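You operate a simulated robot arm through the tools that you are given. There is no shell and no other tool.

You run a simulated robot arm. Do the job below in one go: nothing can be reset, and whatever is moved stays where it is left.

JOB
Grease chain, wheels and rolls by the grease chart.
Fine: the cradle is locked out; leave isolator and padlock as they are. Pick each line on the brass dial, pump its shots, no more; leave the dial on ROLLS.

The check looks at the end state, three seconds after you hand in, the way a careful person would. Anything else that was tipped, shoved, dropped, spilled or broken makes it a failure.

ROBOT AND FRAMES
A 7-joint arm with a two-finger gripper, fixed in place. Base frame: the origin is on the floor under the middle of its stand, x ahead of it, y to its left, z up. Units: mm, rad, N and s.
With the tool pointing down near the work surface it reaches from about 340 to 720 mm from the base axis. Its first joint turns from -1.152 to 1.152 rad. Payload 2.45 kg.
Tool frame: the origin (TCP) lies between the finger pads and is the grasp point; the fingertips stand 26 mm ahead of it; z points along the fingers, y is the line along which they close. The gripper opens to 96 mm; its body begins 69 mm behind the TCP.
Orientation is told as [roll, pitch, yaw] about the base's x, y, z axes, in that order, counted from this pose: with the fingers straight down and closing along the base's y, the tool's x points along the base's -x, its y along +y and its z along -z.

CONTROLS
- The arm moves only by the tool apply_moves. Its argument "steps" is a list of rows, each an object of numbers (a shift or turn left out is 0, a gripper value left out holds the last): "dx", "dy", "dz": the shift along the base's x, y, z in units of 250 mm (1.0 is 250 mm); "ax", "ay", "az": the turn, a rotation vector about the base's x, y, z in units of 180 degrees (1.0 is 180 degrees); "grip": the opening, from 0 (shut) to 1 (fully open). In form: [{"dx": .., "dy": .., "dz": .., "ax": .., "ay": .., "az": .., "grip": ..}, ...]. A call has 1 to 20 rows; each row is the pose to reach, as a shift and turn from the pose commanded when the call began. A call with a number of a shift or a turn outside -1 to 1 is refused whole. Rows are played at 5 a second. More than 50 mm and 0.15 rad between two rows, or a gripper value outside its range, and nothing of the call is played. Where a pose cannot be reached the arm comes as near as it can. A force on the tool above 50 N (or 10 N above the force at the start of the call, whichever is more), or a blocked arm, ends the call early, and 0.2 s more pass. Each finger travels about 50 mm/s and halts on what it meets, pressing with about 43 N; the grip force reading is that of the motor and also rises with nothing between the fingers. The clock runs only during rows and for 0.2 s after the last one: add rows that repeat a pose to give the fingers time. It gives the time, the measured TCP pose, the force on the tool (base axes), the opening and the grip force at its end, in the units of the frame above (readings bear some noise), with the torque about the TCP (base axes, N m) and any sound that the robot's microphone picked up, and new pictures: "show" is both (left out), scene, wrist or none.
- Cameras (640 x 400 px; columns grow to the right, rows downward): "scene" is fixed at [149.8, -381.6, 1424.4]; the picture's right is [0.88, -0.47, 0.00], its down [-0.27, -0.49, -0.83] and it looks along [0.39, 0.73, -0.56] (base axes); focal length 326 px, centre (320, 200). "wrist" rides on the gripper at [82, 3, -98] in the tool frame; the picture's right is [-0.04, 1.00, 0.00], its down [-0.73, -0.03, -0.68] and it looks along [-0.68, -0.03, 0.73] (tool axes); focal length 256 px, centre (320, 200). There is no depth. A picture from a camera that has moved, and an enlarged one, comes with that camera's place and axes in the base frame and with its lens.
- zoom(camera, box): a new picture of the part [left, top, right, bottom] of that camera's present view, enlarged. No time passes.
- close_job(): hands the job in; it is judged then, once.

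Nothing tells you positions but the pictures and the camera data. Unless the task says otherwise, let go and move clear before handing in.

The tools are called after ">>>" as a command line: name --argument value ..., lists and objects as JSON in quotes. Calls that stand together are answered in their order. apply_moves: Moves the arm, as the interface text tells. Its arguments: {"type":"object","properties":{"steps":{"type":"array","items":{"type":"object","properties":{"dx":{"type":"number"},"dy":{"type":"number"},"dz":{"type":"number"},"ax":{"type":"number"},"ay":{"type":"number"},"az":{"type":"number"},"grip":{"type":"number"}}}},"show":{"type":"string","enum":["both","scene","wrist","none"]}},"required":["steps"]} The other tools are called the same way: zoom (camera, box) takes an enlarged picture of a part of a camera's view; close_job () hands the job in.

At the start:

```text
t: 0.0
ee_pos: [367.7, 233.3, 906.9]
tcp_rot: [0.001, 0.0, 0.001]
ft_force: [-0.1, -0.5, 0.0]
wrist_torque: [0.01, -0.01, -0.03]
opening: 96.1
grasp_force: 0.0
```

scene: 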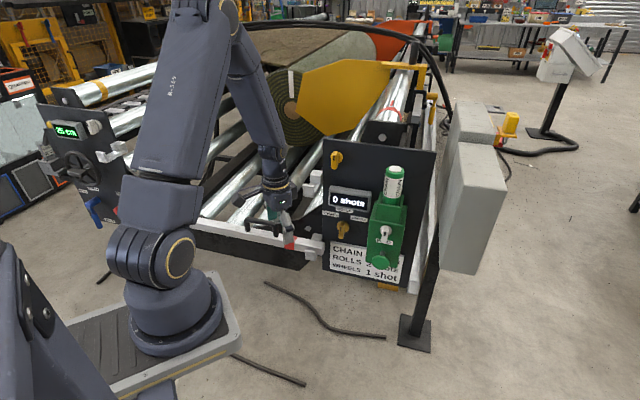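
wrist: 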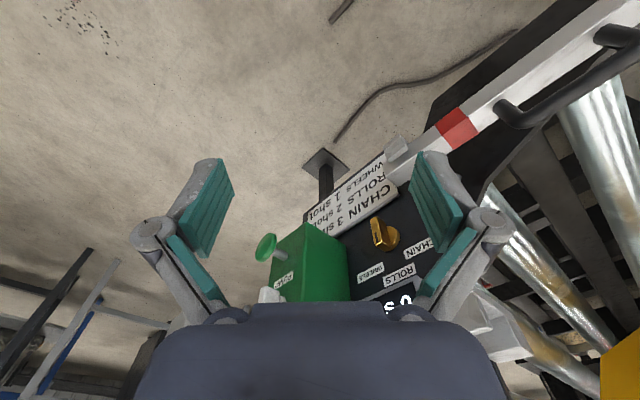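

I see a black panel with a shots display, a brass dial, a green grease pump and a grease chart below. I'll zoom in on them before I move anything.

>>> zoom --camera "scene" --box '[300, 130, 460, 300]'

>>> zoom --camera "wrist" --box '[240, 140, 480, 310]'

>>> zoom --camera "scene" --box '[320, 220, 420, 290]'

>>> zoom --camera "scene" --box '[320, 140, 420, 210]'

```text
2.35 times, centred on (380, 215) of scene
camera zoom: at [149.8, -381.6, 1424.4], right [0.88, -0.47, 0.0], down [-0.27, -0.49, -0.83], along [0.39, 0.73, -0.56], focal length 767 px, centre (179, 165)
```

zoom: 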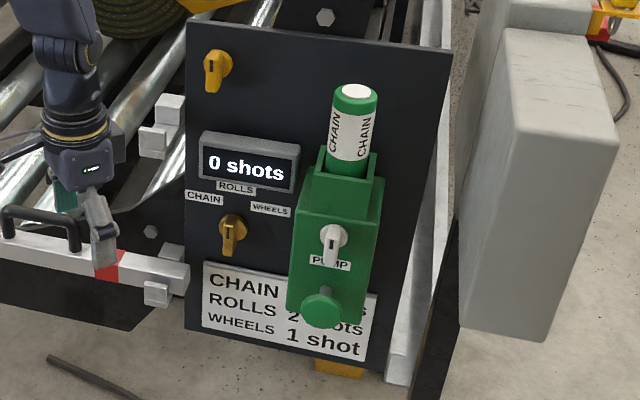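

```text
2.35 times, centred on (360, 225) of wrist
camera zoom: at [287.0, 237.3, 1006.1], right [0.04, 1.0, 0.0], down [0.73, -0.03, 0.68], along [0.68, -0.03, -0.73], focal length 602 px, centre (226, 141)
```

zoom: 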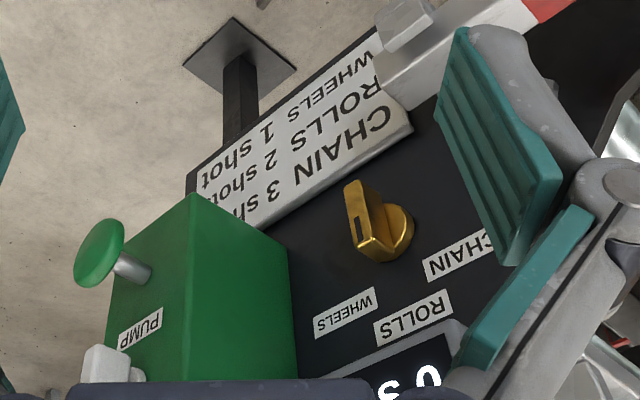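

```text
5.71 times, centred on (370, 255) of scene
camera zoom: at [149.8, -381.6, 1424.4], right [0.88, -0.47, 0.0], down [-0.27, -0.49, -0.83], along [0.39, 0.73, -0.56], focal length 1862 px, centre (34, -114)
```

zoom: 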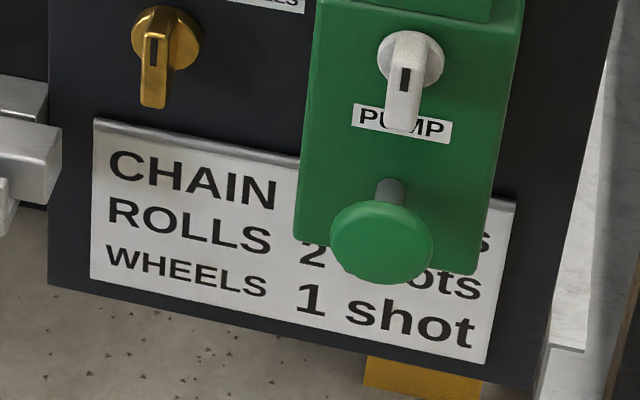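

```text
5.71 times, centred on (370, 175) of scene
camera zoom: at [149.8, -381.6, 1424.4], right [0.88, -0.47, 0.0], down [-0.27, -0.49, -0.83], along [0.39, 0.73, -0.56], focal length 1862 px, centre (34, 343)
```

zoom: 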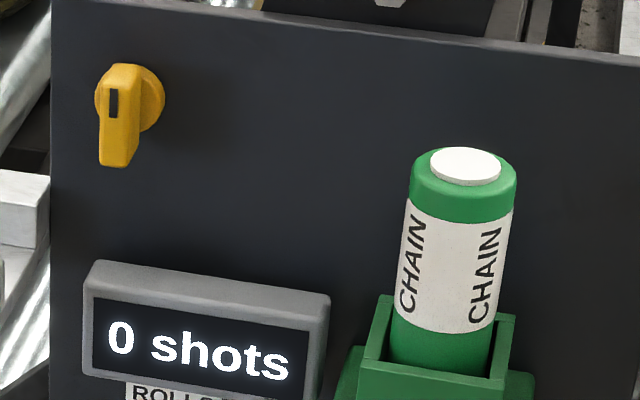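

The dial works out at about (613, 328, 738), on a panel facing roughly (-0.7, -0.7, 0). I'll check the rest of the scene before approaching.

>>> zoom --camera "scene" --box '[420, 0, 640, 140]'

>>> zoom --camera "scene" --box '[0, 90, 160, 230]'

>>> zoom --camera "scene" --box '[360, 160, 420, 200]'

>>> zoom --camera "wrist" --box '[240, 220, 360, 310]'

>>> zoom --camera "wrist" --box '[350, 200, 430, 260]'

```text
2.86 times, centred on (530, 70) of scene
camera zoom: at [149.8, -381.6, 1424.4], right [0.88, -0.47, 0.0], down [-0.27, -0.49, -0.83], along [0.39, 0.73, -0.56], focal length 931 px, centre (-280, 571)
```

zoom: 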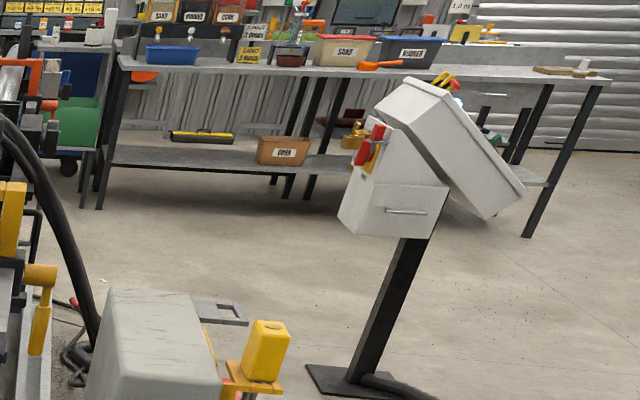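

```text
2.86 times, centred on (80, 160) of scene
camera zoom: at [149.8, -381.6, 1424.4], right [0.88, -0.47, 0.0], down [-0.27, -0.49, -0.83], along [0.39, 0.73, -0.56], focal length 931 px, centre (1006, 314)
```

zoom: 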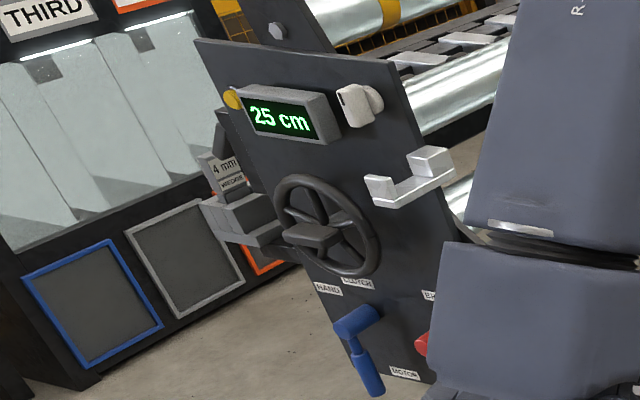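

```text
10.00 times, centred on (390, 180) of scene
camera zoom: at [149.8, -381.6, 1424.4], right [0.88, -0.47, 0.0], down [-0.27, -0.49, -0.83], along [0.39, 0.73, -0.56], focal length 3259 px, centre (-380, 400)
```

zoom: 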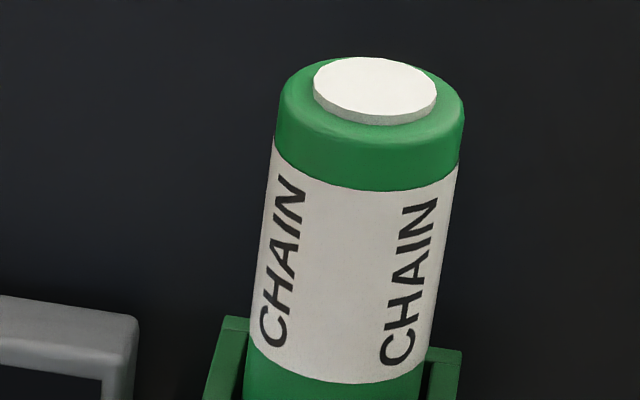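

```text
4.44 times, centred on (300, 265) of wrist
camera zoom: at [287.0, 237.3, 1006.1], right [0.04, 1.0, 0.0], down [0.73, -0.03, 0.68], along [0.68, -0.03, -0.73], focal length 1138 px, centre (409, -89)
```

zoom: 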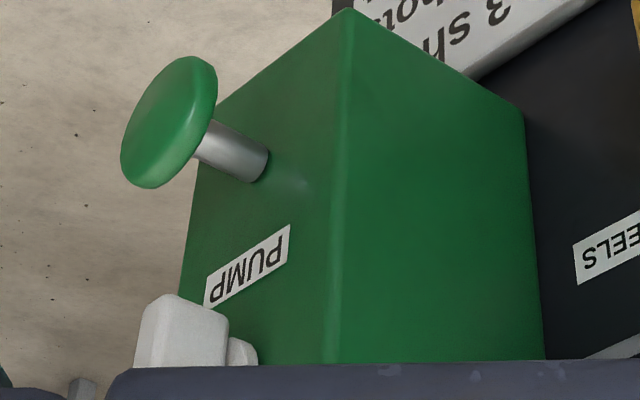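

```text
6.67 times, centred on (390, 230) of wrist
camera zoom: at [287.0, 237.3, 1006.1], right [0.04, 1.0, 0.0], down [0.73, -0.03, 0.68], along [0.68, -0.03, -0.73], focal length 1707 px, centre (-147, 0)
```

zoom: 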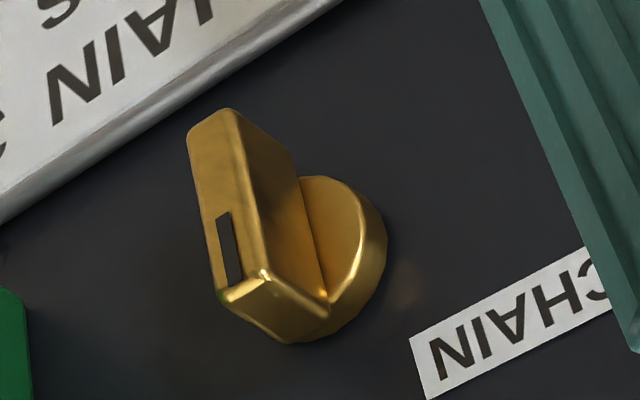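

The chart reads CHAIN 3, ROLLS 2, WHEELS 1, and the dial's mark looks to be at its upper end, towards ROLLS. I'll yaw the tool to face the panel, then pitch it horizontal at a safe standoff for a closer look.

>>> apply_moves --steps '[{"az": 0.036, "dx": 0.03, "dy": -0.048, "dz": -0.015, "grip": 0.8}, {"az": 0.072, "dx": 0.06, "dy": -0.095, "dz": -0.03, "grip": 0.6}, {"az": 0.108, "dx": 0.09, "dy": -0.143, "dz": -0.045, "grip": 0.45}, {"az": 0.144, "dx": 0.12, "dy": -0.19, "dz": -0.06}, {"az": 0.18, "dx": 0.15, "dy": -0.238, "dz": -0.075}, {"az": 0.216, "dx": 0.18, "dy": -0.286, "dz": -0.09}, {"az": 0.25, "dx": 0.21, "dy": -0.333, "dz": -0.107}, {"az": 0.25, "dx": 0.21, "dy": -0.333, "dz": -0.107}]'

```text
t: 1.8
ee_pos: [418.7, 150.3, 880.3]
tcp_rot: [0.001, 0.0, 0.788]
ft_force: [-0.5, -0.9, 0.2]
wrist_torque: [-0.03, 0.01, -0.02]
opening: 43.3
grasp_force: 0.1
camera wrist: at [360.1, 94.5, 979.6], right [-0.68, 0.73, 0.0], down [0.54, 0.5, 0.68], along [0.5, 0.46, -0.73], focal length 256 px, centre (320, 200)
```

scene: 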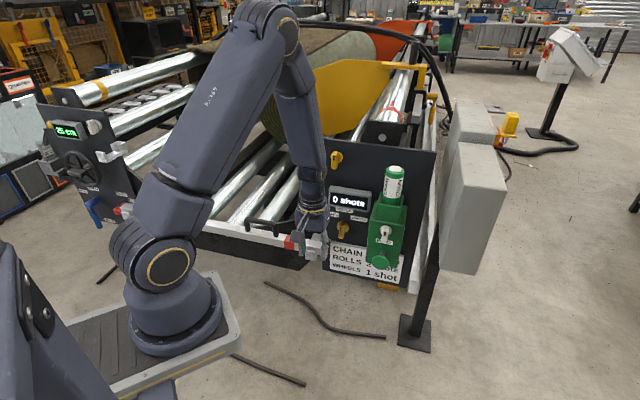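
wrist: 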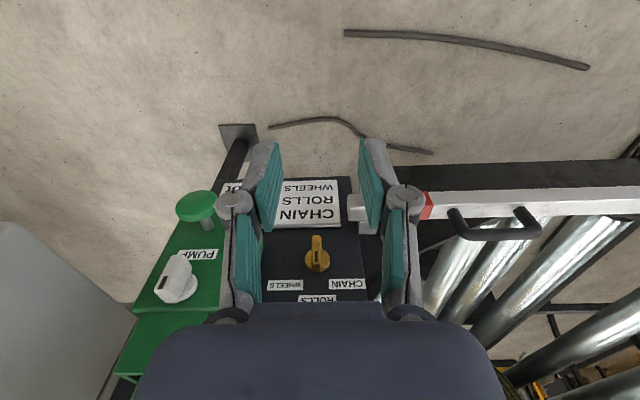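

>>> zoom --camera "wrist" --box '[230, 160, 400, 305]'

>>> zoom --camera "wrist" --box '[120, 170, 260, 310]'

>>> zoom --camera "scene" --box '[320, 180, 420, 290]'

```text
2.76 times, centred on (315, 232) of wrist
camera zoom: at [360.1, 94.5, 979.6], right [-0.68, 0.73, 0.0], down [0.54, 0.5, 0.68], along [0.5, 0.46, -0.73], focal length 706 px, centre (334, 110)
```

zoom: 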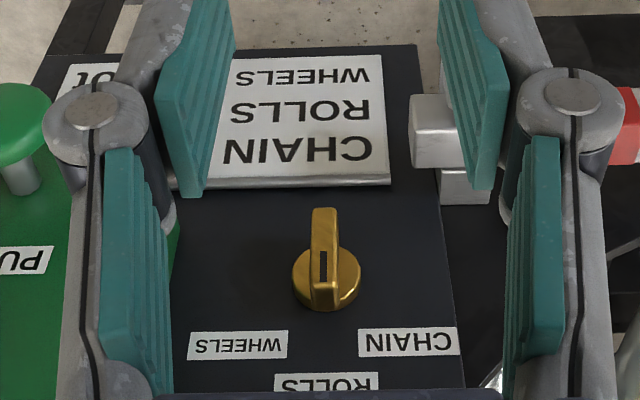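

```text
2.86 times, centred on (190, 240) of wrist
camera zoom: at [360.1, 94.5, 979.6], right [-0.68, 0.73, 0.0], down [0.54, 0.5, 0.68], along [0.5, 0.46, -0.73], focal length 731 px, centre (691, 86)
```

zoom: 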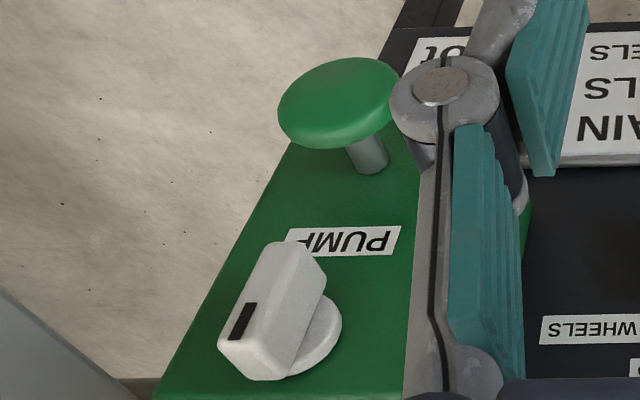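

```text
3.64 times, centred on (370, 235) of scene
camera zoom: at [149.8, -381.6, 1424.4], right [0.88, -0.47, 0.0], down [-0.27, -0.49, -0.83], along [0.39, 0.73, -0.56], focal length 1185 px, centre (138, 73)
```

zoom: 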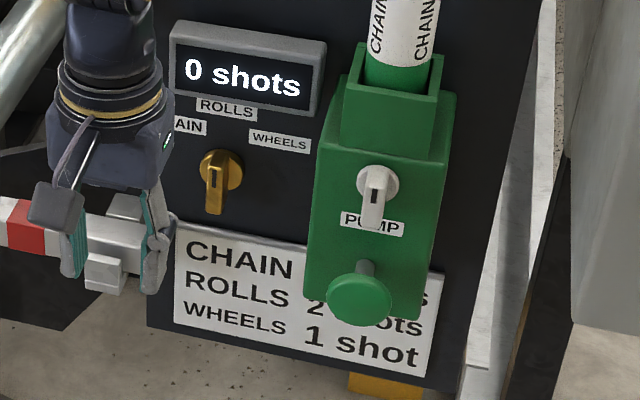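

The dial's mark points up at ROLLS, and the tool yaw now lines up closely with the panel. Next I'll pitch the tool to horizontal at a standoff of about 190 mm in front of the dial.

>>> apply_moves --steps '[{"ax": 0.0295, "ay": -0.0294, "dx": 0.023, "dy": 0.018, "dz": -0.03}, {"ax": 0.059, "ay": -0.0588, "dx": 0.047, "dy": 0.035, "dz": -0.07}, {"ax": 0.0886, "ay": -0.0882, "dx": 0.07, "dy": 0.053, "dz": -0.11}, {"ax": 0.1182, "ay": -0.1176, "dx": 0.093, "dy": 0.071, "dz": -0.15}, {"ax": 0.1477, "ay": -0.147, "dx": 0.117, "dy": 0.088, "dz": -0.19}, {"ax": 0.1773, "ay": -0.1763, "dx": 0.14, "dy": 0.106, "dz": -0.23}, {"ax": 0.2068, "ay": -0.2057, "dx": 0.163, "dy": 0.124, "dz": -0.27}, {"ax": 0.2363, "ay": -0.2351, "dx": 0.187, "dy": 0.141, "dz": -0.32}, {"ax": 0.2659, "ay": -0.2645, "dx": 0.21, "dy": 0.159, "dz": -0.37}, {"ax": 0.2954, "ay": -0.2939, "dx": 0.233, "dy": 0.177, "dz": -0.42}, {"ax": 0.325, "ay": -0.3233, "dx": 0.257, "dy": 0.194, "dz": -0.47}, {"ax": 0.3545, "ay": -0.3527, "dx": 0.28, "dy": 0.212, "dz": -0.52}, {"ax": 0.3545, "ay": -0.3527, "dx": 0.28, "dy": 0.212, "dz": -0.52}]'

```text
t: 4.6
ee_pos: [490.7, 205.3, 750.4]
tcp_rot: [2.205, -1.567, -1.418]
ft_force: [0.1, 0.8, 0.7]
wrist_torque: [0.02, 0.0, -0.02]
opening: 43.2
grasp_force: 0.0
camera wrist: at [420.1, 137.0, 669.5], right [-0.71, 0.7, 0.04], down [-0.46, -0.5, 0.73], along [0.54, 0.5, 0.68], focal length 256 px, centre (320, 200)
```

scene: 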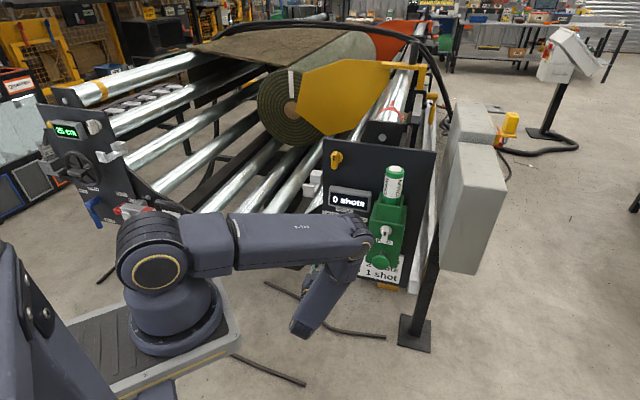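
wrist: 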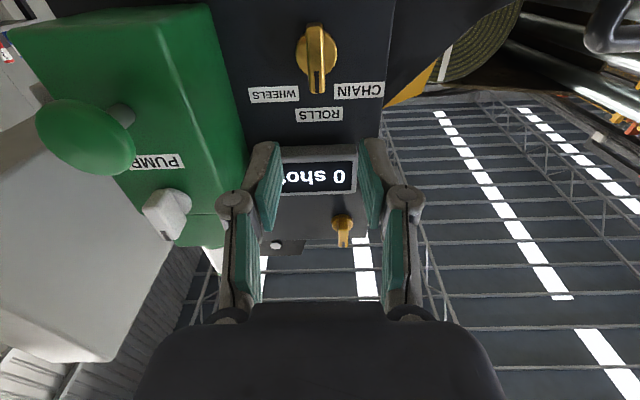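

>>> zoom --camera "wrist" --box '[230, 0, 410, 130]'

>>> zoom --camera "wrist" --box '[0, 0, 260, 260]'

```text
3.08 times, centred on (320, 65) of wrist
camera zoom: at [420.1, 137.0, 669.5], right [-0.71, 0.7, 0.04], down [-0.46, -0.5, 0.73], along [0.54, 0.5, 0.68], focal length 788 px, centre (320, 615)
```

zoom: 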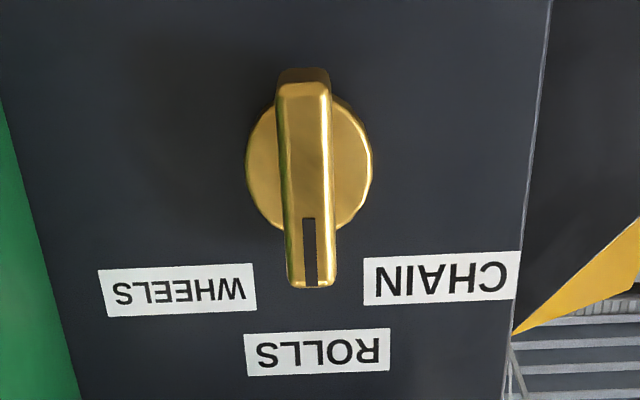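

```text
1.54 times, centred on (130, 130) of wrist
camera zoom: at [420.1, 137.0, 669.5], right [-0.71, 0.7, 0.04], down [-0.46, -0.5, 0.73], along [0.54, 0.5, 0.68], focal length 394 px, centre (612, 308)
```

zoom: 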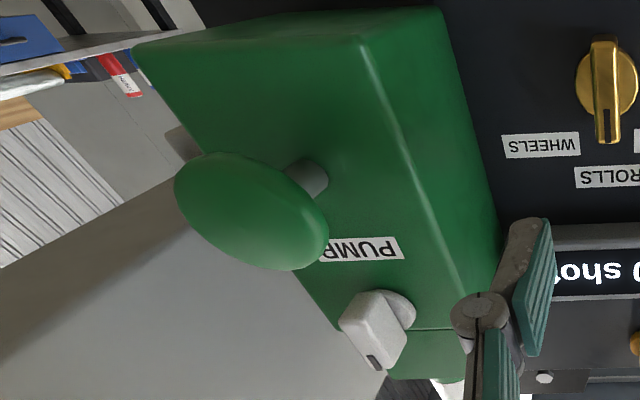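

The dial's disc is at about (632, 340, 737), the green plunger mushroom at about (634, 132, 746), and the panel normal matches my tool yaw. I'll centre on the dial and advance part-way.

>>> apply_moves --steps '[{"dx": 0.015, "dy": -0.015, "dz": -0.052}, {"dx": 0.09, "dy": 0.06, "dz": -0.052}, {"dx": 0.17, "dy": 0.14, "dz": -0.052}, {"dx": 0.25, "dy": 0.22, "dz": -0.052}, {"dx": 0.3256, "dy": 0.2968, "dz": -0.052}, {"dx": 0.3256, "dy": 0.2968, "dz": -0.052}]'

```text
t: 6.0
ee_pos: [569.6, 277.8, 737.2]
tcp_rot: [1.538, -1.566, -0.752]
ft_force: [0.1, 0.3, -0.2]
wrist_torque: [0.02, -0.01, -0.01]
opening: 43.0
grasp_force: 0.0
camera wrist: at [500.2, 210.4, 657.3], right [-0.71, 0.7, 0.04], down [-0.46, -0.5, 0.73], along [0.54, 0.5, 0.68], focal length 256 px, centre (320, 200)
```

scene: 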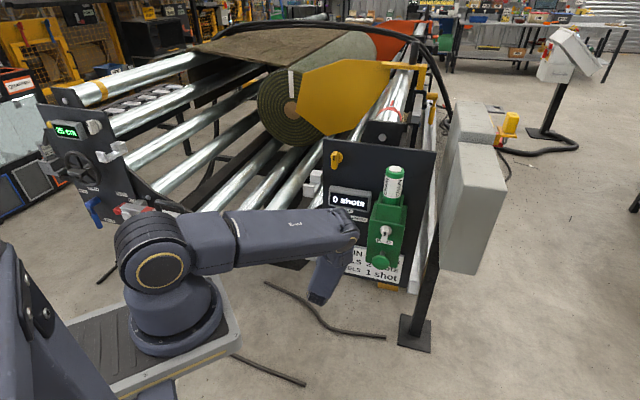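
wrist: 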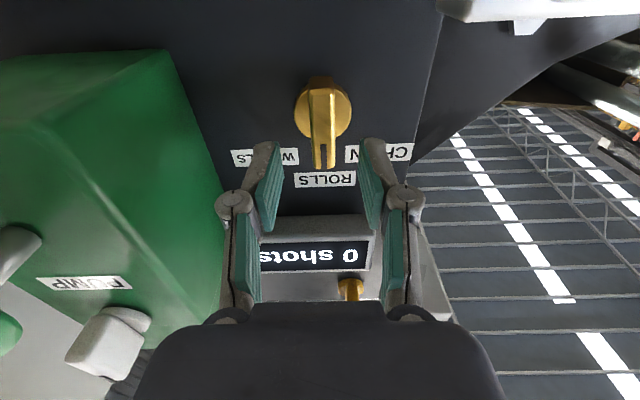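

>>> zoom --camera "wrist" --box '[220, 60, 420, 200]'

>>> zoom --camera "scene" --box '[310, 180, 410, 300]'

```text
2.86 times, centred on (320, 130) of wrist
camera zoom: at [500.2, 210.4, 657.3], right [-0.71, 0.7, 0.04], down [-0.46, -0.5, 0.73], along [0.54, 0.5, 0.68], focal length 731 px, centre (320, 400)
```

zoom: 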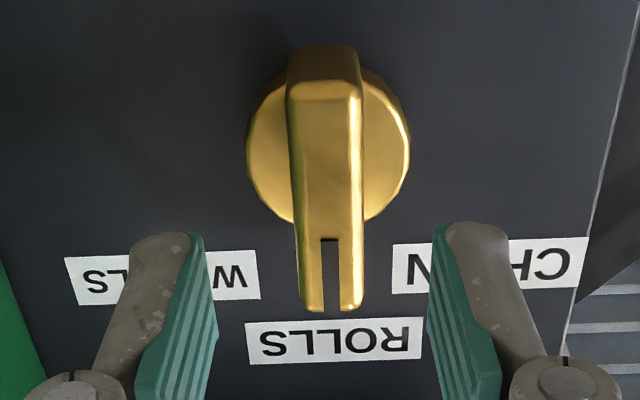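

```text
3.33 times, centred on (360, 240) of scene
camera zoom: at [149.8, -381.5, 1424.4], right [0.88, -0.47, 0.0], down [-0.27, -0.49, -0.83], along [0.39, 0.73, -0.56], focal length 1086 px, centre (187, 67)
```

zoom: 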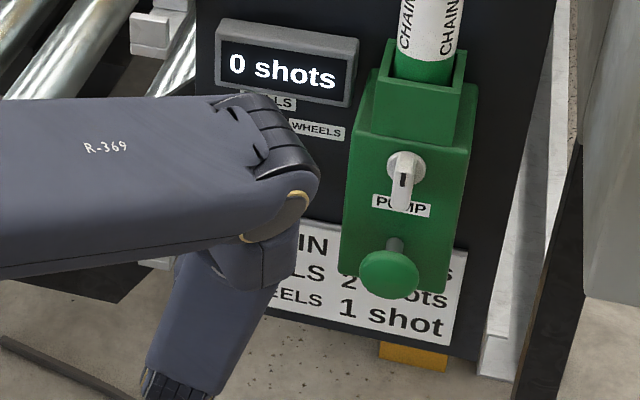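

I'm centred on the dial to within about a millimetre, and its bar is about 53 mm long and stands 38 mm proud. I'll advance about 52 mm and close on the bar.

>>> apply_moves --steps '[{"dx": 0.037, "dy": 0.037}, {"dx": 0.074, "dy": 0.074}, {"dx": 0.111, "dy": 0.111}, {"dx": 0.148, "dy": 0.147}, {"dx": 0.148, "dy": 0.147, "grip": 0.2}, {"dx": 0.148, "dy": 0.147, "grip": 0.0}, {"dx": 0.148, "dy": 0.147, "grip": 0.0}, {"dx": 0.148, "dy": 0.147, "grip": 0.0}]'

```text
t: 7.6
ee_pos: [605.8, 314.5, 733.9]
tcp_rot: [0.822, -1.561, -0.029]
ft_force: [-13.3, -7.4, 5.6]
wrist_torque: [0.83, -0.89, 0.11]
opening: 16.0
grasp_force: 41.6
stopped in row 8: the force on the tool passed its limit at 52 N (the readings are from after the stop); the commanded pose is now the measured one
camera wrist: at [533.3, 246.4, 654.3], right [-0.71, 0.7, 0.05], down [-0.45, -0.5, 0.74], along [0.54, 0.5, 0.67], focal length 256 px, centre (320, 200)
```

scene: 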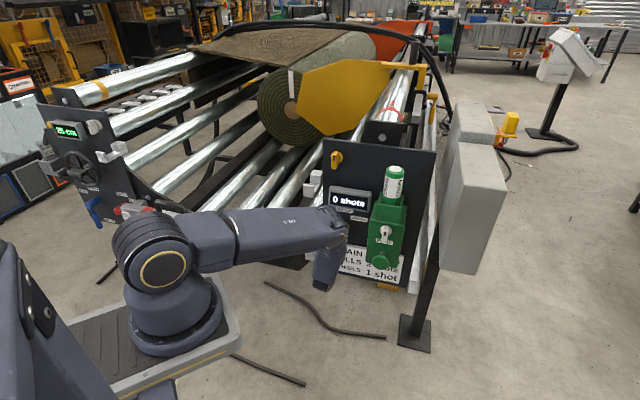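
wrist: 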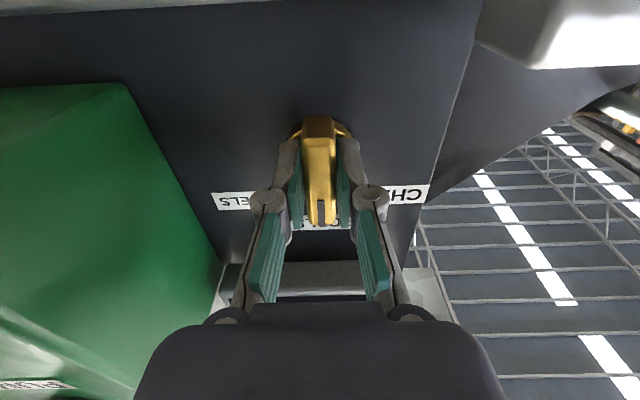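

The fingers closed on the bar (16 mm), but the tips pressed on the disc behind it. I'll open a little, back off 5 mm, restore the height and re-close.

>>> apply_moves --steps '[{"grip": 0.3}, {"grip": 0.3}, {"dx": -0.01, "dy": -0.01, "dz": 0.008, "grip": 0.3}, {"dx": -0.018, "dy": -0.018, "dz": 0.016, "grip": 0.3}, {"dx": -0.018, "dy": -0.018, "dz": 0.016, "grip": 0.3}]' --show "wrist"

```text
t: 8.8
ee_pos: [601.7, 309.5, 737.7]
tcp_rot: [0.568, -1.562, 0.221]
ft_force: [-0.2, 0.6, 0.7]
wrist_torque: [0.0, 0.01, -0.02]
opening: 28.6
grasp_force: 0.0
camera wrist: at [530.7, 241.7, 657.9], right [-0.71, 0.71, 0.04], down [-0.45, -0.5, 0.74], along [0.54, 0.5, 0.67], focal length 256 px, centre (320, 200)
```

wrist: 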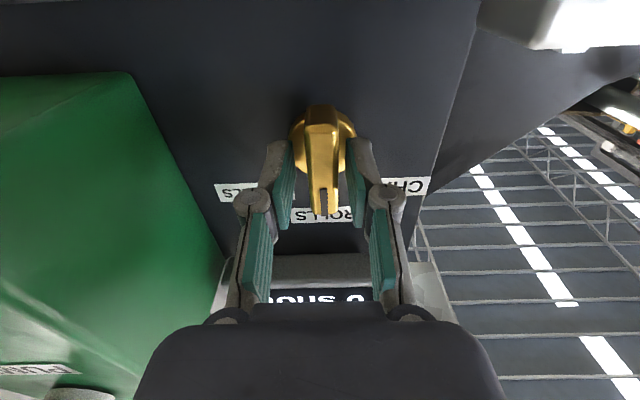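

>>> apply_moves --steps '[{"grip": 0.2}, {"grip": 0.17}, {"grip": 0.15}, {"grip": 0.12}, {"grip": 0.1}]' --show "wrist"

```text
t: 10.0
ee_pos: [600.5, 310.8, 736.9]
tcp_rot: [0.663, -1.561, 0.125]
ft_force: [-6.3, 9.2, 2.9]
wrist_torque: [0.13, -0.14, 0.27]
opening: 16.0
grasp_force: 39.9
camera wrist: at [529.8, 242.7, 657.9], right [-0.71, 0.7, 0.05], down [-0.45, -0.5, 0.74], along [0.54, 0.5, 0.67], focal length 256 px, centre (320, 200)
```

wrist: 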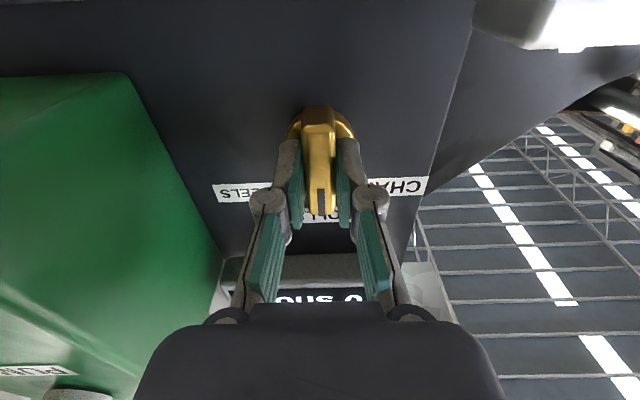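

The bar is gripped with only a small sideways load. I'll trim the lateral offset and turn the dial 45° anticlockwise to CHAIN.

>>> apply_moves --steps '[{"dx": -0.005, "dy": 0.005, "grip": 0.1}, {"dx": -0.005, "dy": 0.005, "ax": -0.0253, "ay": -0.0253}, {"dx": -0.005, "dy": 0.005, "ax": -0.0505, "ay": -0.0505}, {"dx": -0.005, "dy": 0.005, "ax": -0.0758, "ay": -0.0758}, {"dx": -0.005, "dy": 0.005, "ax": -0.101, "ay": -0.101}, {"dx": -0.005, "dy": 0.005, "ax": -0.1263, "ay": -0.1263}, {"dx": -0.005, "dy": 0.005, "ax": -0.1515, "ay": -0.1515}, {"dx": -0.005, "dy": 0.005, "ax": -0.1768, "ay": -0.1768}, {"dx": -0.005, "dy": 0.005, "ax": -0.1768, "ay": -0.1768}]'

```text
t: 12.0
ee_pos: [599.5, 312.3, 736.9]
tcp_rot: [-1.555, -0.789, 2.342]
ft_force: [-4.6, 16.3, -14.6]
wrist_torque: [-0.12, 0.1, 0.53]
opening: 16.0
grasp_force: 41.5
camera wrist: at [569.8, 202.3, 679.4], right [-0.53, 0.52, -0.68], down [-0.83, -0.12, 0.55], along [0.2, 0.85, 0.49], focal length 256 px, centre (320, 200)
```

scene: 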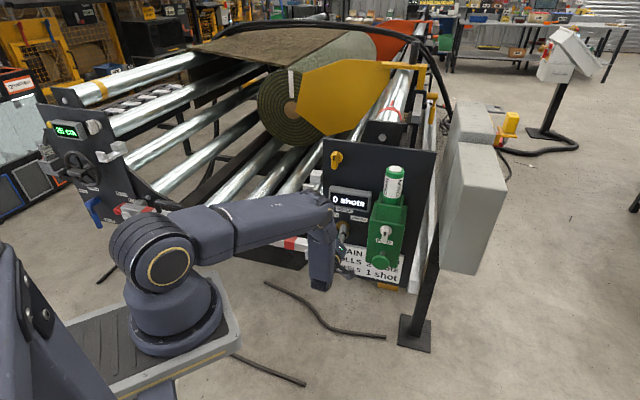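
wrist: 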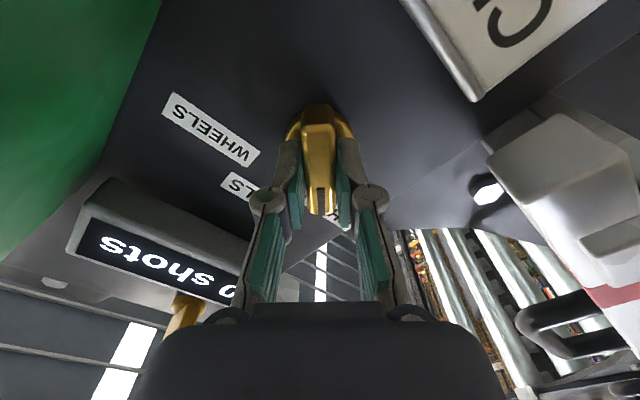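

The dial followed the gripper. I'll trim the height to relieve the side load, release, back straight off, and check that the mark points to CHAIN.

>>> apply_moves --steps '[{"dz": -0.005, "grip": 0.1}, {"dz": -0.0104, "grip": 0.1}, {"dz": -0.0104, "grip": 0.3}, {"dz": -0.0104, "grip": 0.45}, {"dz": -0.0104, "dx": -0.05, "dy": -0.05, "grip": 0.45}, {"dz": -0.0104, "dx": -0.12, "dy": -0.12, "grip": 0.45}, {"dz": -0.0104, "dx": -0.2, "dy": -0.2, "grip": 0.45}, {"dz": -0.0104, "dx": -0.28, "dy": -0.28, "grip": 0.45}, {"dz": -0.0104, "dx": -0.28, "dy": -0.28, "grip": 0.45}]'

```text
t: 14.0
ee_pos: [532.8, 237.9, 734.3]
tcp_rot: [-1.561, -0.792, 2.347]
ft_force: [-1.1, -0.2, 0.2]
wrist_torque: [-0.01, 0.06, -0.02]
opening: 43.2
grasp_force: 0.1
camera wrist: at [500.9, 129.9, 676.5], right [-0.52, 0.52, -0.67], down [-0.83, -0.12, 0.55], along [0.2, 0.84, 0.5], focal length 256 px, centre (320, 200)
```

scene: 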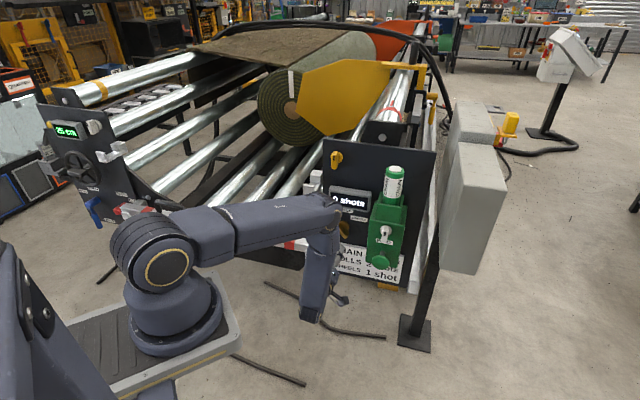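
wrist: 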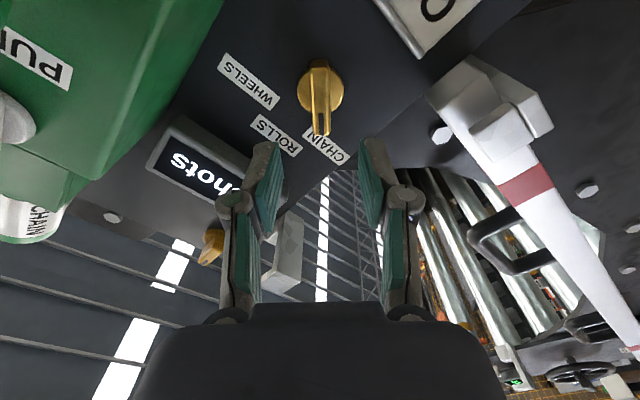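

>>> zoom --camera "wrist" --box '[210, 40, 400, 180]'

>>> zoom --camera "scene" --box '[310, 180, 410, 300]'

```text
2.86 times, centred on (305, 110) of wrist
camera zoom: at [500.9, 129.9, 676.5], right [-0.52, 0.52, -0.67], down [-0.83, -0.12, 0.55], along [0.2, 0.84, 0.5], focal length 731 px, centre (363, 457)
```

zoom: 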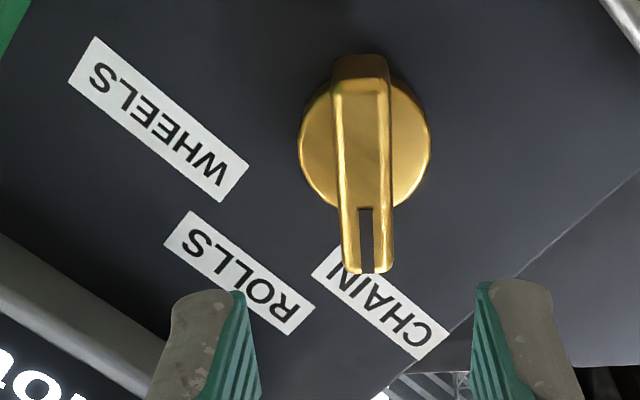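

```text
3.33 times, centred on (360, 240) of scene
camera zoom: at [149.8, -381.6, 1424.4], right [0.88, -0.47, 0.0], down [-0.27, -0.49, -0.83], along [0.39, 0.73, -0.56], focal length 1086 px, centre (187, 67)
```

zoom: 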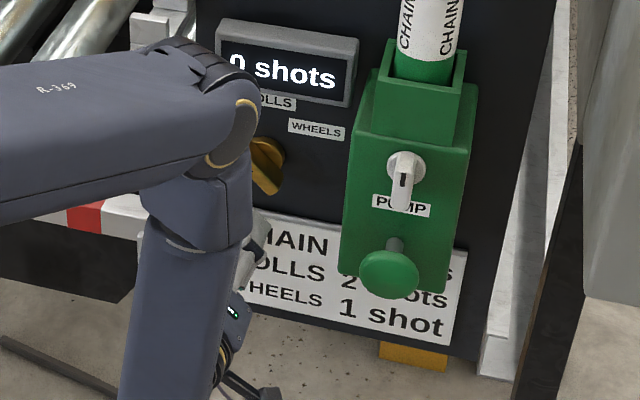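

The mark now points at CHAIN and the display reads 0. I'll back clear, close the fingers, and move across in front of the green mushroom plunger.

>>> apply_moves --steps '[{"dx": -0.085, "dy": -0.085, "grip": 0.2}, {"dx": -0.17, "dy": -0.17, "grip": 0.0}, {"dx": -0.255, "dy": -0.255}, {"dx": -0.17, "dy": -0.34, "dz": 0.01}, {"dx": -0.085, "dy": -0.423, "dz": 0.02}, {"dx": 0.0, "dy": -0.507, "dz": 0.03}, {"dx": 0.08, "dy": -0.59, "dz": 0.04}, {"dx": 0.164, "dy": -0.673, "dz": 0.047}, {"dx": 0.164, "dy": -0.673, "dz": 0.047}]'

```text
t: 16.0
ee_pos: [572.2, 72.7, 748.5]
tcp_rot: [-1.56, -0.791, 2.346]
ft_force: [0.2, -0.4, 0.1]
wrist_torque: [0.01, -0.03, 0.0]
opening: 0.0
grasp_force: 28.9
camera wrist: at [541.5, -36.9, 690.4], right [-0.52, 0.52, -0.67], down [-0.83, -0.12, 0.55], along [0.2, 0.84, 0.5], focal length 256 px, centre (320, 200)
```

scene: 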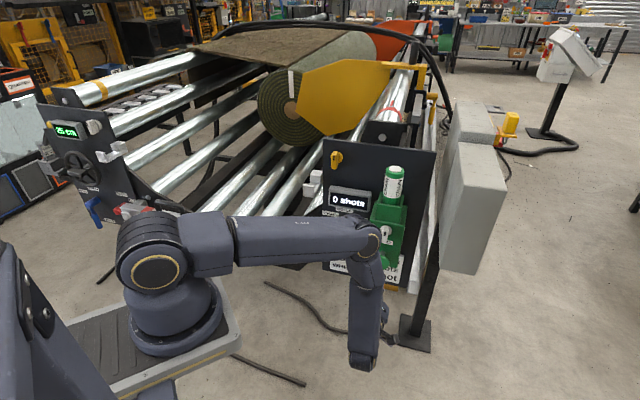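
wrist: 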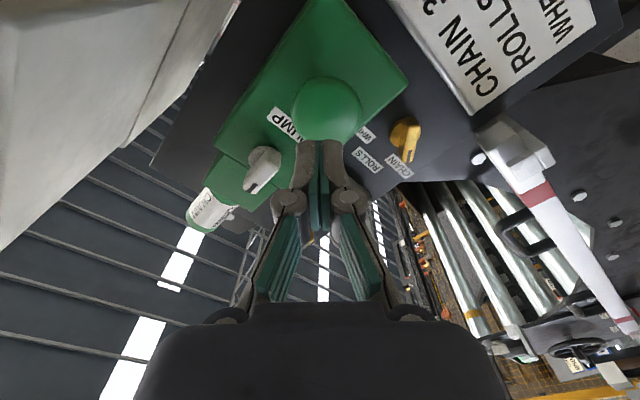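

>>> zoom --camera "wrist" --box '[240, 60, 420, 200]'

>>> zoom --camera "scene" --box '[310, 180, 430, 300]'

```text
2.86 times, centred on (330, 130) of wrist
camera zoom: at [541.5, -36.9, 690.4], right [-0.52, 0.52, -0.67], down [-0.83, -0.12, 0.55], along [0.2, 0.84, 0.5], focal length 731 px, centre (291, 400)
```

zoom: 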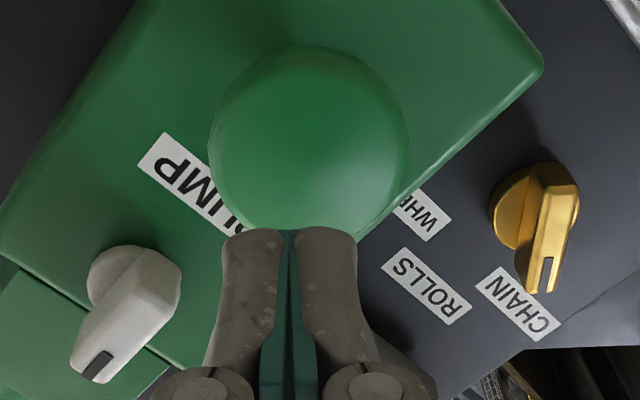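

```text
3.33 times, centred on (370, 240) of scene
camera zoom: at [149.8, -381.6, 1424.4], right [0.88, -0.47, 0.0], down [-0.27, -0.49, -0.83], along [0.39, 0.73, -0.56], focal length 1086 px, centre (153, 67)
```

zoom: 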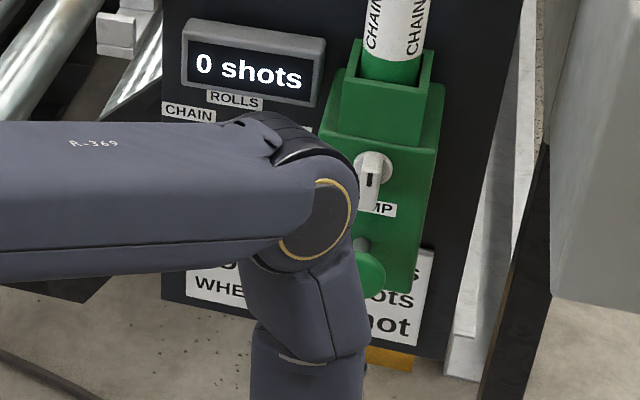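

The mushroom face is centred ahead of the closed fingertips, about 50 mm away, and the display is visible in the scene view. I'll trim the alignment and close most of the gap.

>>> apply_moves --steps '[{"dx": -0.005, "dy": 0.005, "dz": -0.0092, "grip": 0.0}, {"dx": 0.035, "dy": 0.045, "dz": -0.0092}, {"dx": 0.075, "dy": 0.085, "dz": -0.0092}, {"dx": 0.108, "dy": 0.118, "dz": -0.0092}, {"dx": 0.108, "dy": 0.118, "dz": -0.0092}]'

```text
t: 17.2
ee_pos: [598.6, 101.1, 745.6]
tcp_rot: [-1.56, -0.789, 2.348]
ft_force: [-0.7, 0.1, -0.7]
wrist_torque: [-0.01, -0.02, -0.02]
opening: 0.0
grasp_force: 28.7
camera wrist: at [568.2, -6.9, 686.4], right [-0.52, 0.52, -0.67], down [-0.83, -0.12, 0.55], along [0.2, 0.84, 0.5], focal length 256 px, centre (320, 200)
```

scene: 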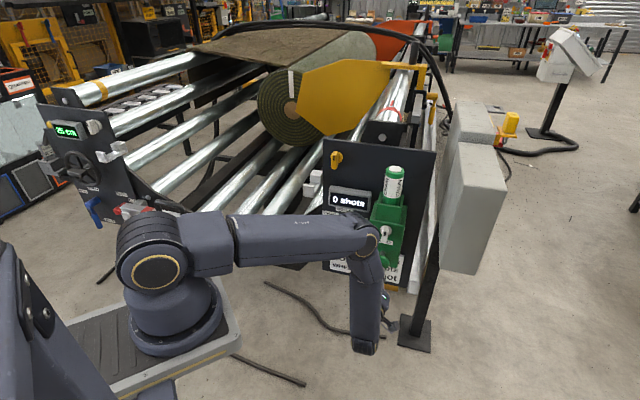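
wrist: 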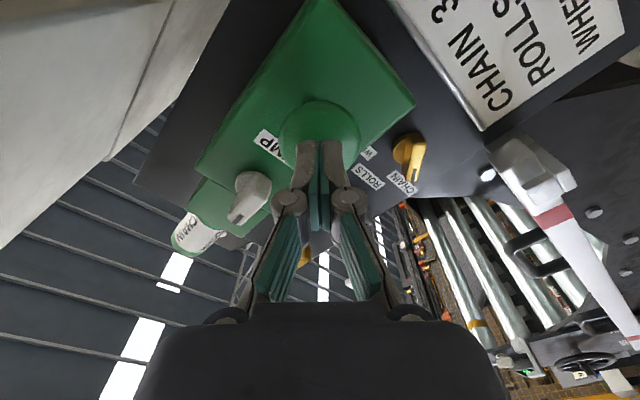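

>>> apply_moves --steps '[{"dx": 0.0113, "dy": 0.0113, "grip": 0.0}, {"dx": 0.0226, "dy": 0.0226}, {"dx": 0.034, "dy": 0.034}, {"dx": 0.0453, "dy": 0.0453}, {"dx": 0.0453, "dy": 0.0453}]'

```text
t: 18.4
ee_pos: [609.6, 113.7, 744.2]
tcp_rot: [-1.56, -0.791, 2.343]
ft_force: [-2.1, -4.2, 0.2]
wrist_torque: [0.01, 0.01, -0.03]
opening: 5.7
grasp_force: 28.7
camera wrist: at [579.2, 4.8, 686.2], right [-0.52, 0.52, -0.67], down [-0.83, -0.12, 0.55], along [0.2, 0.84, 0.5], focal length 256 px, centre (320, 200)
```

scene: 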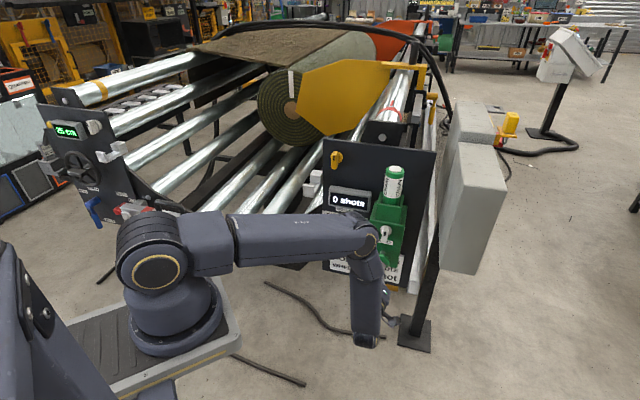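
wrist: 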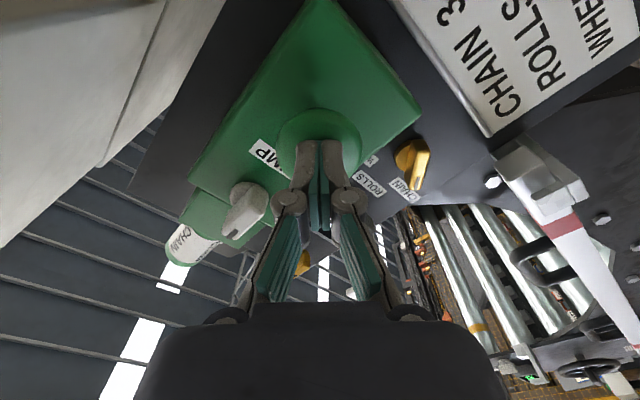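

I've touched the button at about 4.5 N. Now I'll press in steadily and watch for a shot on the display.

>>> apply_moves --steps '[{"dx": 0.0113, "dy": 0.0113, "grip": 0.0}, {"dx": 0.0226, "dy": 0.0226}, {"dx": 0.034, "dy": 0.034}, {"dx": 0.0453, "dy": 0.0453}, {"dx": 0.0453, "dy": 0.0453}]'

>>> zoom --camera "scene" --box '[310, 180, 430, 300]'

```text
t: 19.6
ee_pos: [619.8, 124.4, 743.6]
tcp_rot: [-1.56, -0.791, 2.343]
ft_force: [-6.2, -9.8, -1.1]
wrist_torque: [0.01, -0.01, -0.01]
opening: 5.9
grasp_force: 28.5
heard: click
camera wrist: at [589.7, 15.6, 686.2], right [-0.52, 0.52, -0.67], down [-0.83, -0.12, 0.55], along [0.2, 0.84, 0.5], focal length 256 px, centre (320, 200)
```

scene: 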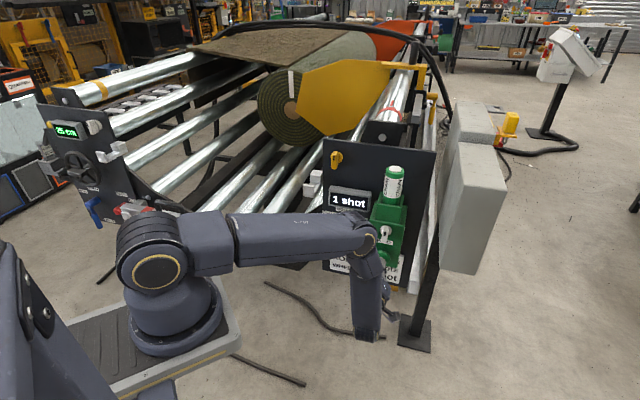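
wrist: 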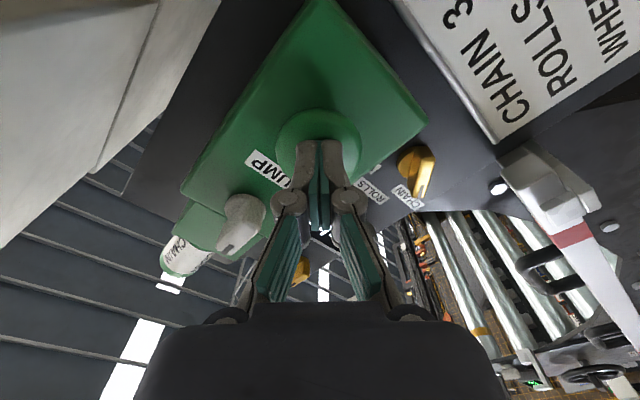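

```text
3.33 times, centred on (370, 240) of scene
camera zoom: at [149.7, -381.8, 1424.4], right [0.88, -0.47, 0.0], down [-0.27, -0.49, -0.83], along [0.39, 0.73, -0.56], focal length 1086 px, centre (153, 67)
```

zoom: 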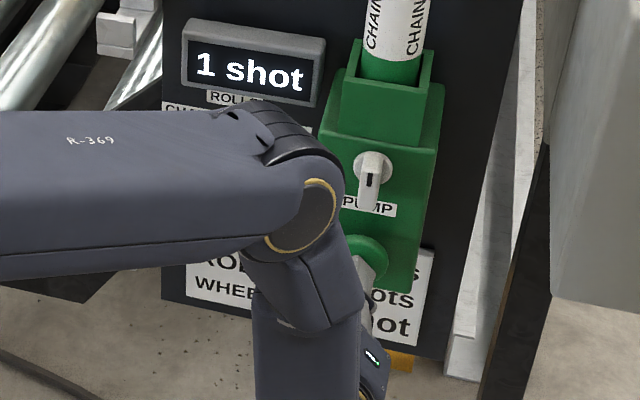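

One click, and the display reads 1 shot. I'll release fully and check that it still shows 1.

>>> apply_moves --steps '[{"dx": -0.02, "dy": -0.02, "grip": 0.0}, {"dx": -0.045, "dy": -0.045}, {"dx": -0.07, "dy": -0.07}, {"dx": -0.0906, "dy": -0.0906}, {"dx": -0.0906, "dy": -0.0906}, {"dx": -0.0906, "dy": -0.0906}]'

>>> zoom --camera "scene" --box '[310, 180, 430, 300]'

```text
t: 21.0
ee_pos: [597.3, 100.0, 744.4]
tcp_rot: [-1.56, -0.79, 2.345]
ft_force: [-0.4, 0.4, 0.0]
wrist_torque: [0.01, -0.05, -0.02]
opening: 0.0
grasp_force: 28.3
camera wrist: at [566.6, -6.9, 685.7], right [-0.52, 0.52, -0.67], down [-0.83, -0.12, 0.55], along [0.2, 0.84, 0.5], focal length 256 px, centre (320, 200)
```

scene: 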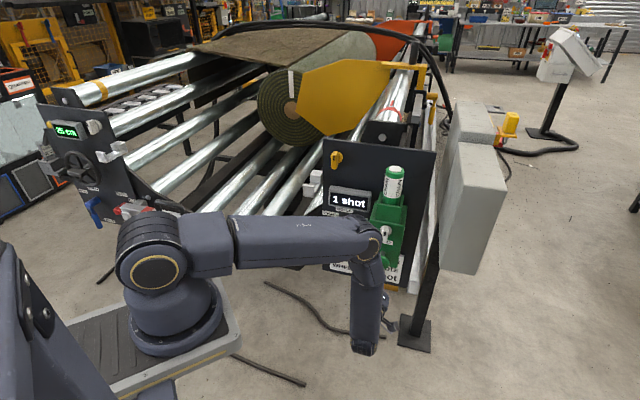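
wrist: 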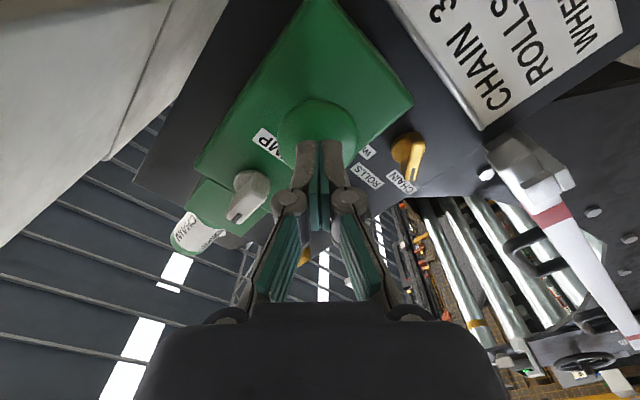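

```text
3.33 times, centred on (370, 240) of scene
camera zoom: at [149.8, -381.6, 1424.4], right [0.88, -0.47, 0.0], down [-0.27, -0.49, -0.83], along [0.39, 0.73, -0.56], focal length 1086 px, centre (153, 67)
```

zoom: 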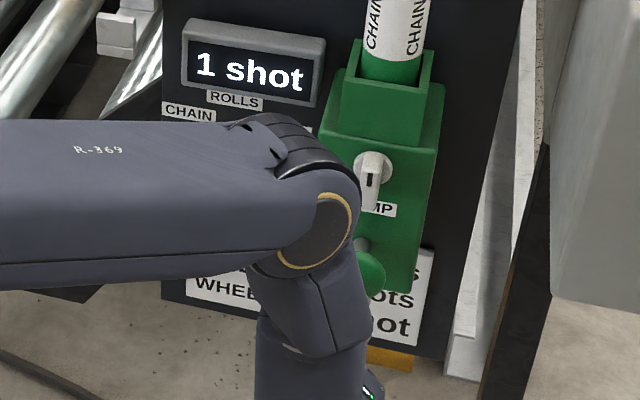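

The display holds at 1 shot after release. I'll do the second press and full release in one call.

>>> apply_moves --steps '[{"dx": 0.0226, "dy": 0.0226, "grip": 0.0}, {"dx": 0.0453, "dy": 0.0453}, {"dx": 0.0566, "dy": 0.0566}, {"dx": 0.068, "dy": 0.068}, {"dx": 0.079, "dy": 0.079}, {"dx": 0.0906, "dy": 0.0906}, {"dx": 0.0906, "dy": 0.0906}, {"dx": 0.065, "dy": 0.065}, {"dx": 0.035, "dy": 0.035}, {"dx": 0.0, "dy": 0.0}, {"dx": 0.0, "dy": 0.0}, {"dx": 0.0, "dy": 0.0}]'

>>> zoom --camera "scene" --box '[310, 180, 430, 300]'

```text
t: 23.6
ee_pos: [598.1, 102.8, 744.0]
tcp_rot: [-1.563, -0.79, 2.346]
ft_force: [-0.6, 0.1, -1.2]
wrist_torque: [-0.03, 0.0, -0.03]
opening: 0.0
grasp_force: 28.2
heard: click
camera wrist: at [567.7, -6.6, 686.3], right [-0.52, 0.52, -0.67], down [-0.83, -0.12, 0.55], along [0.2, 0.84, 0.5], focal length 256 px, centre (320, 200)
```

scene: 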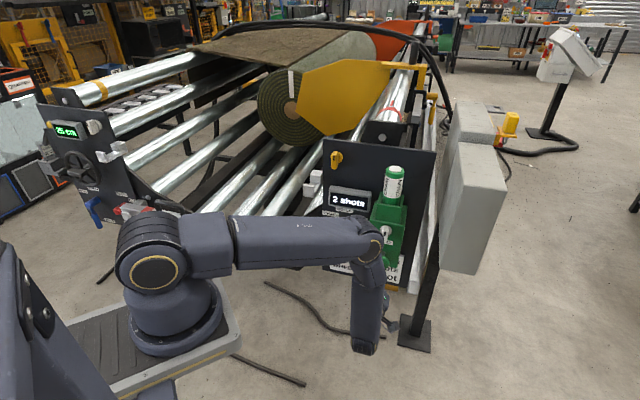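
wrist: 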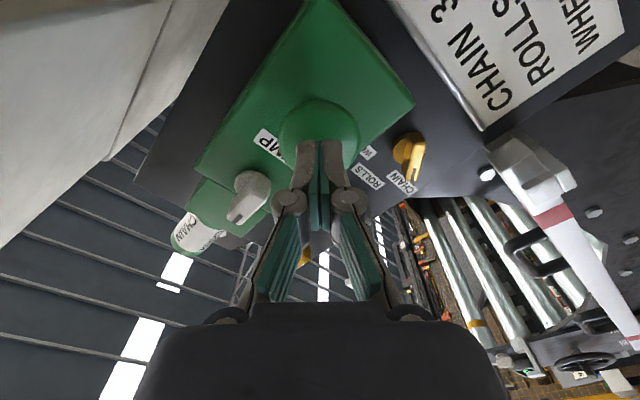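

```text
3.33 times, centred on (370, 240) of scene
camera zoom: at [149.8, -381.6, 1424.4], right [0.88, -0.47, 0.0], down [-0.27, -0.49, -0.83], along [0.39, 0.73, -0.56], focal length 1086 px, centre (153, 67)
```

zoom: 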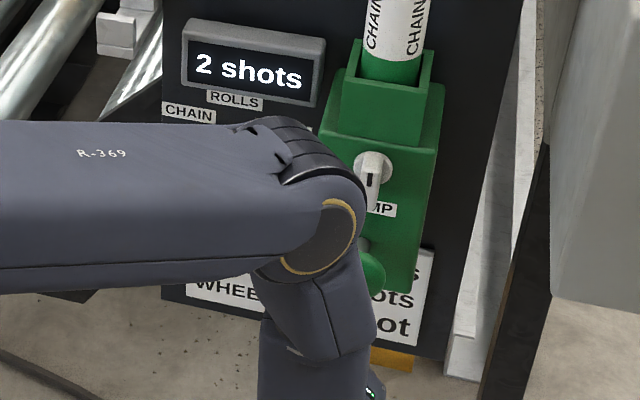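

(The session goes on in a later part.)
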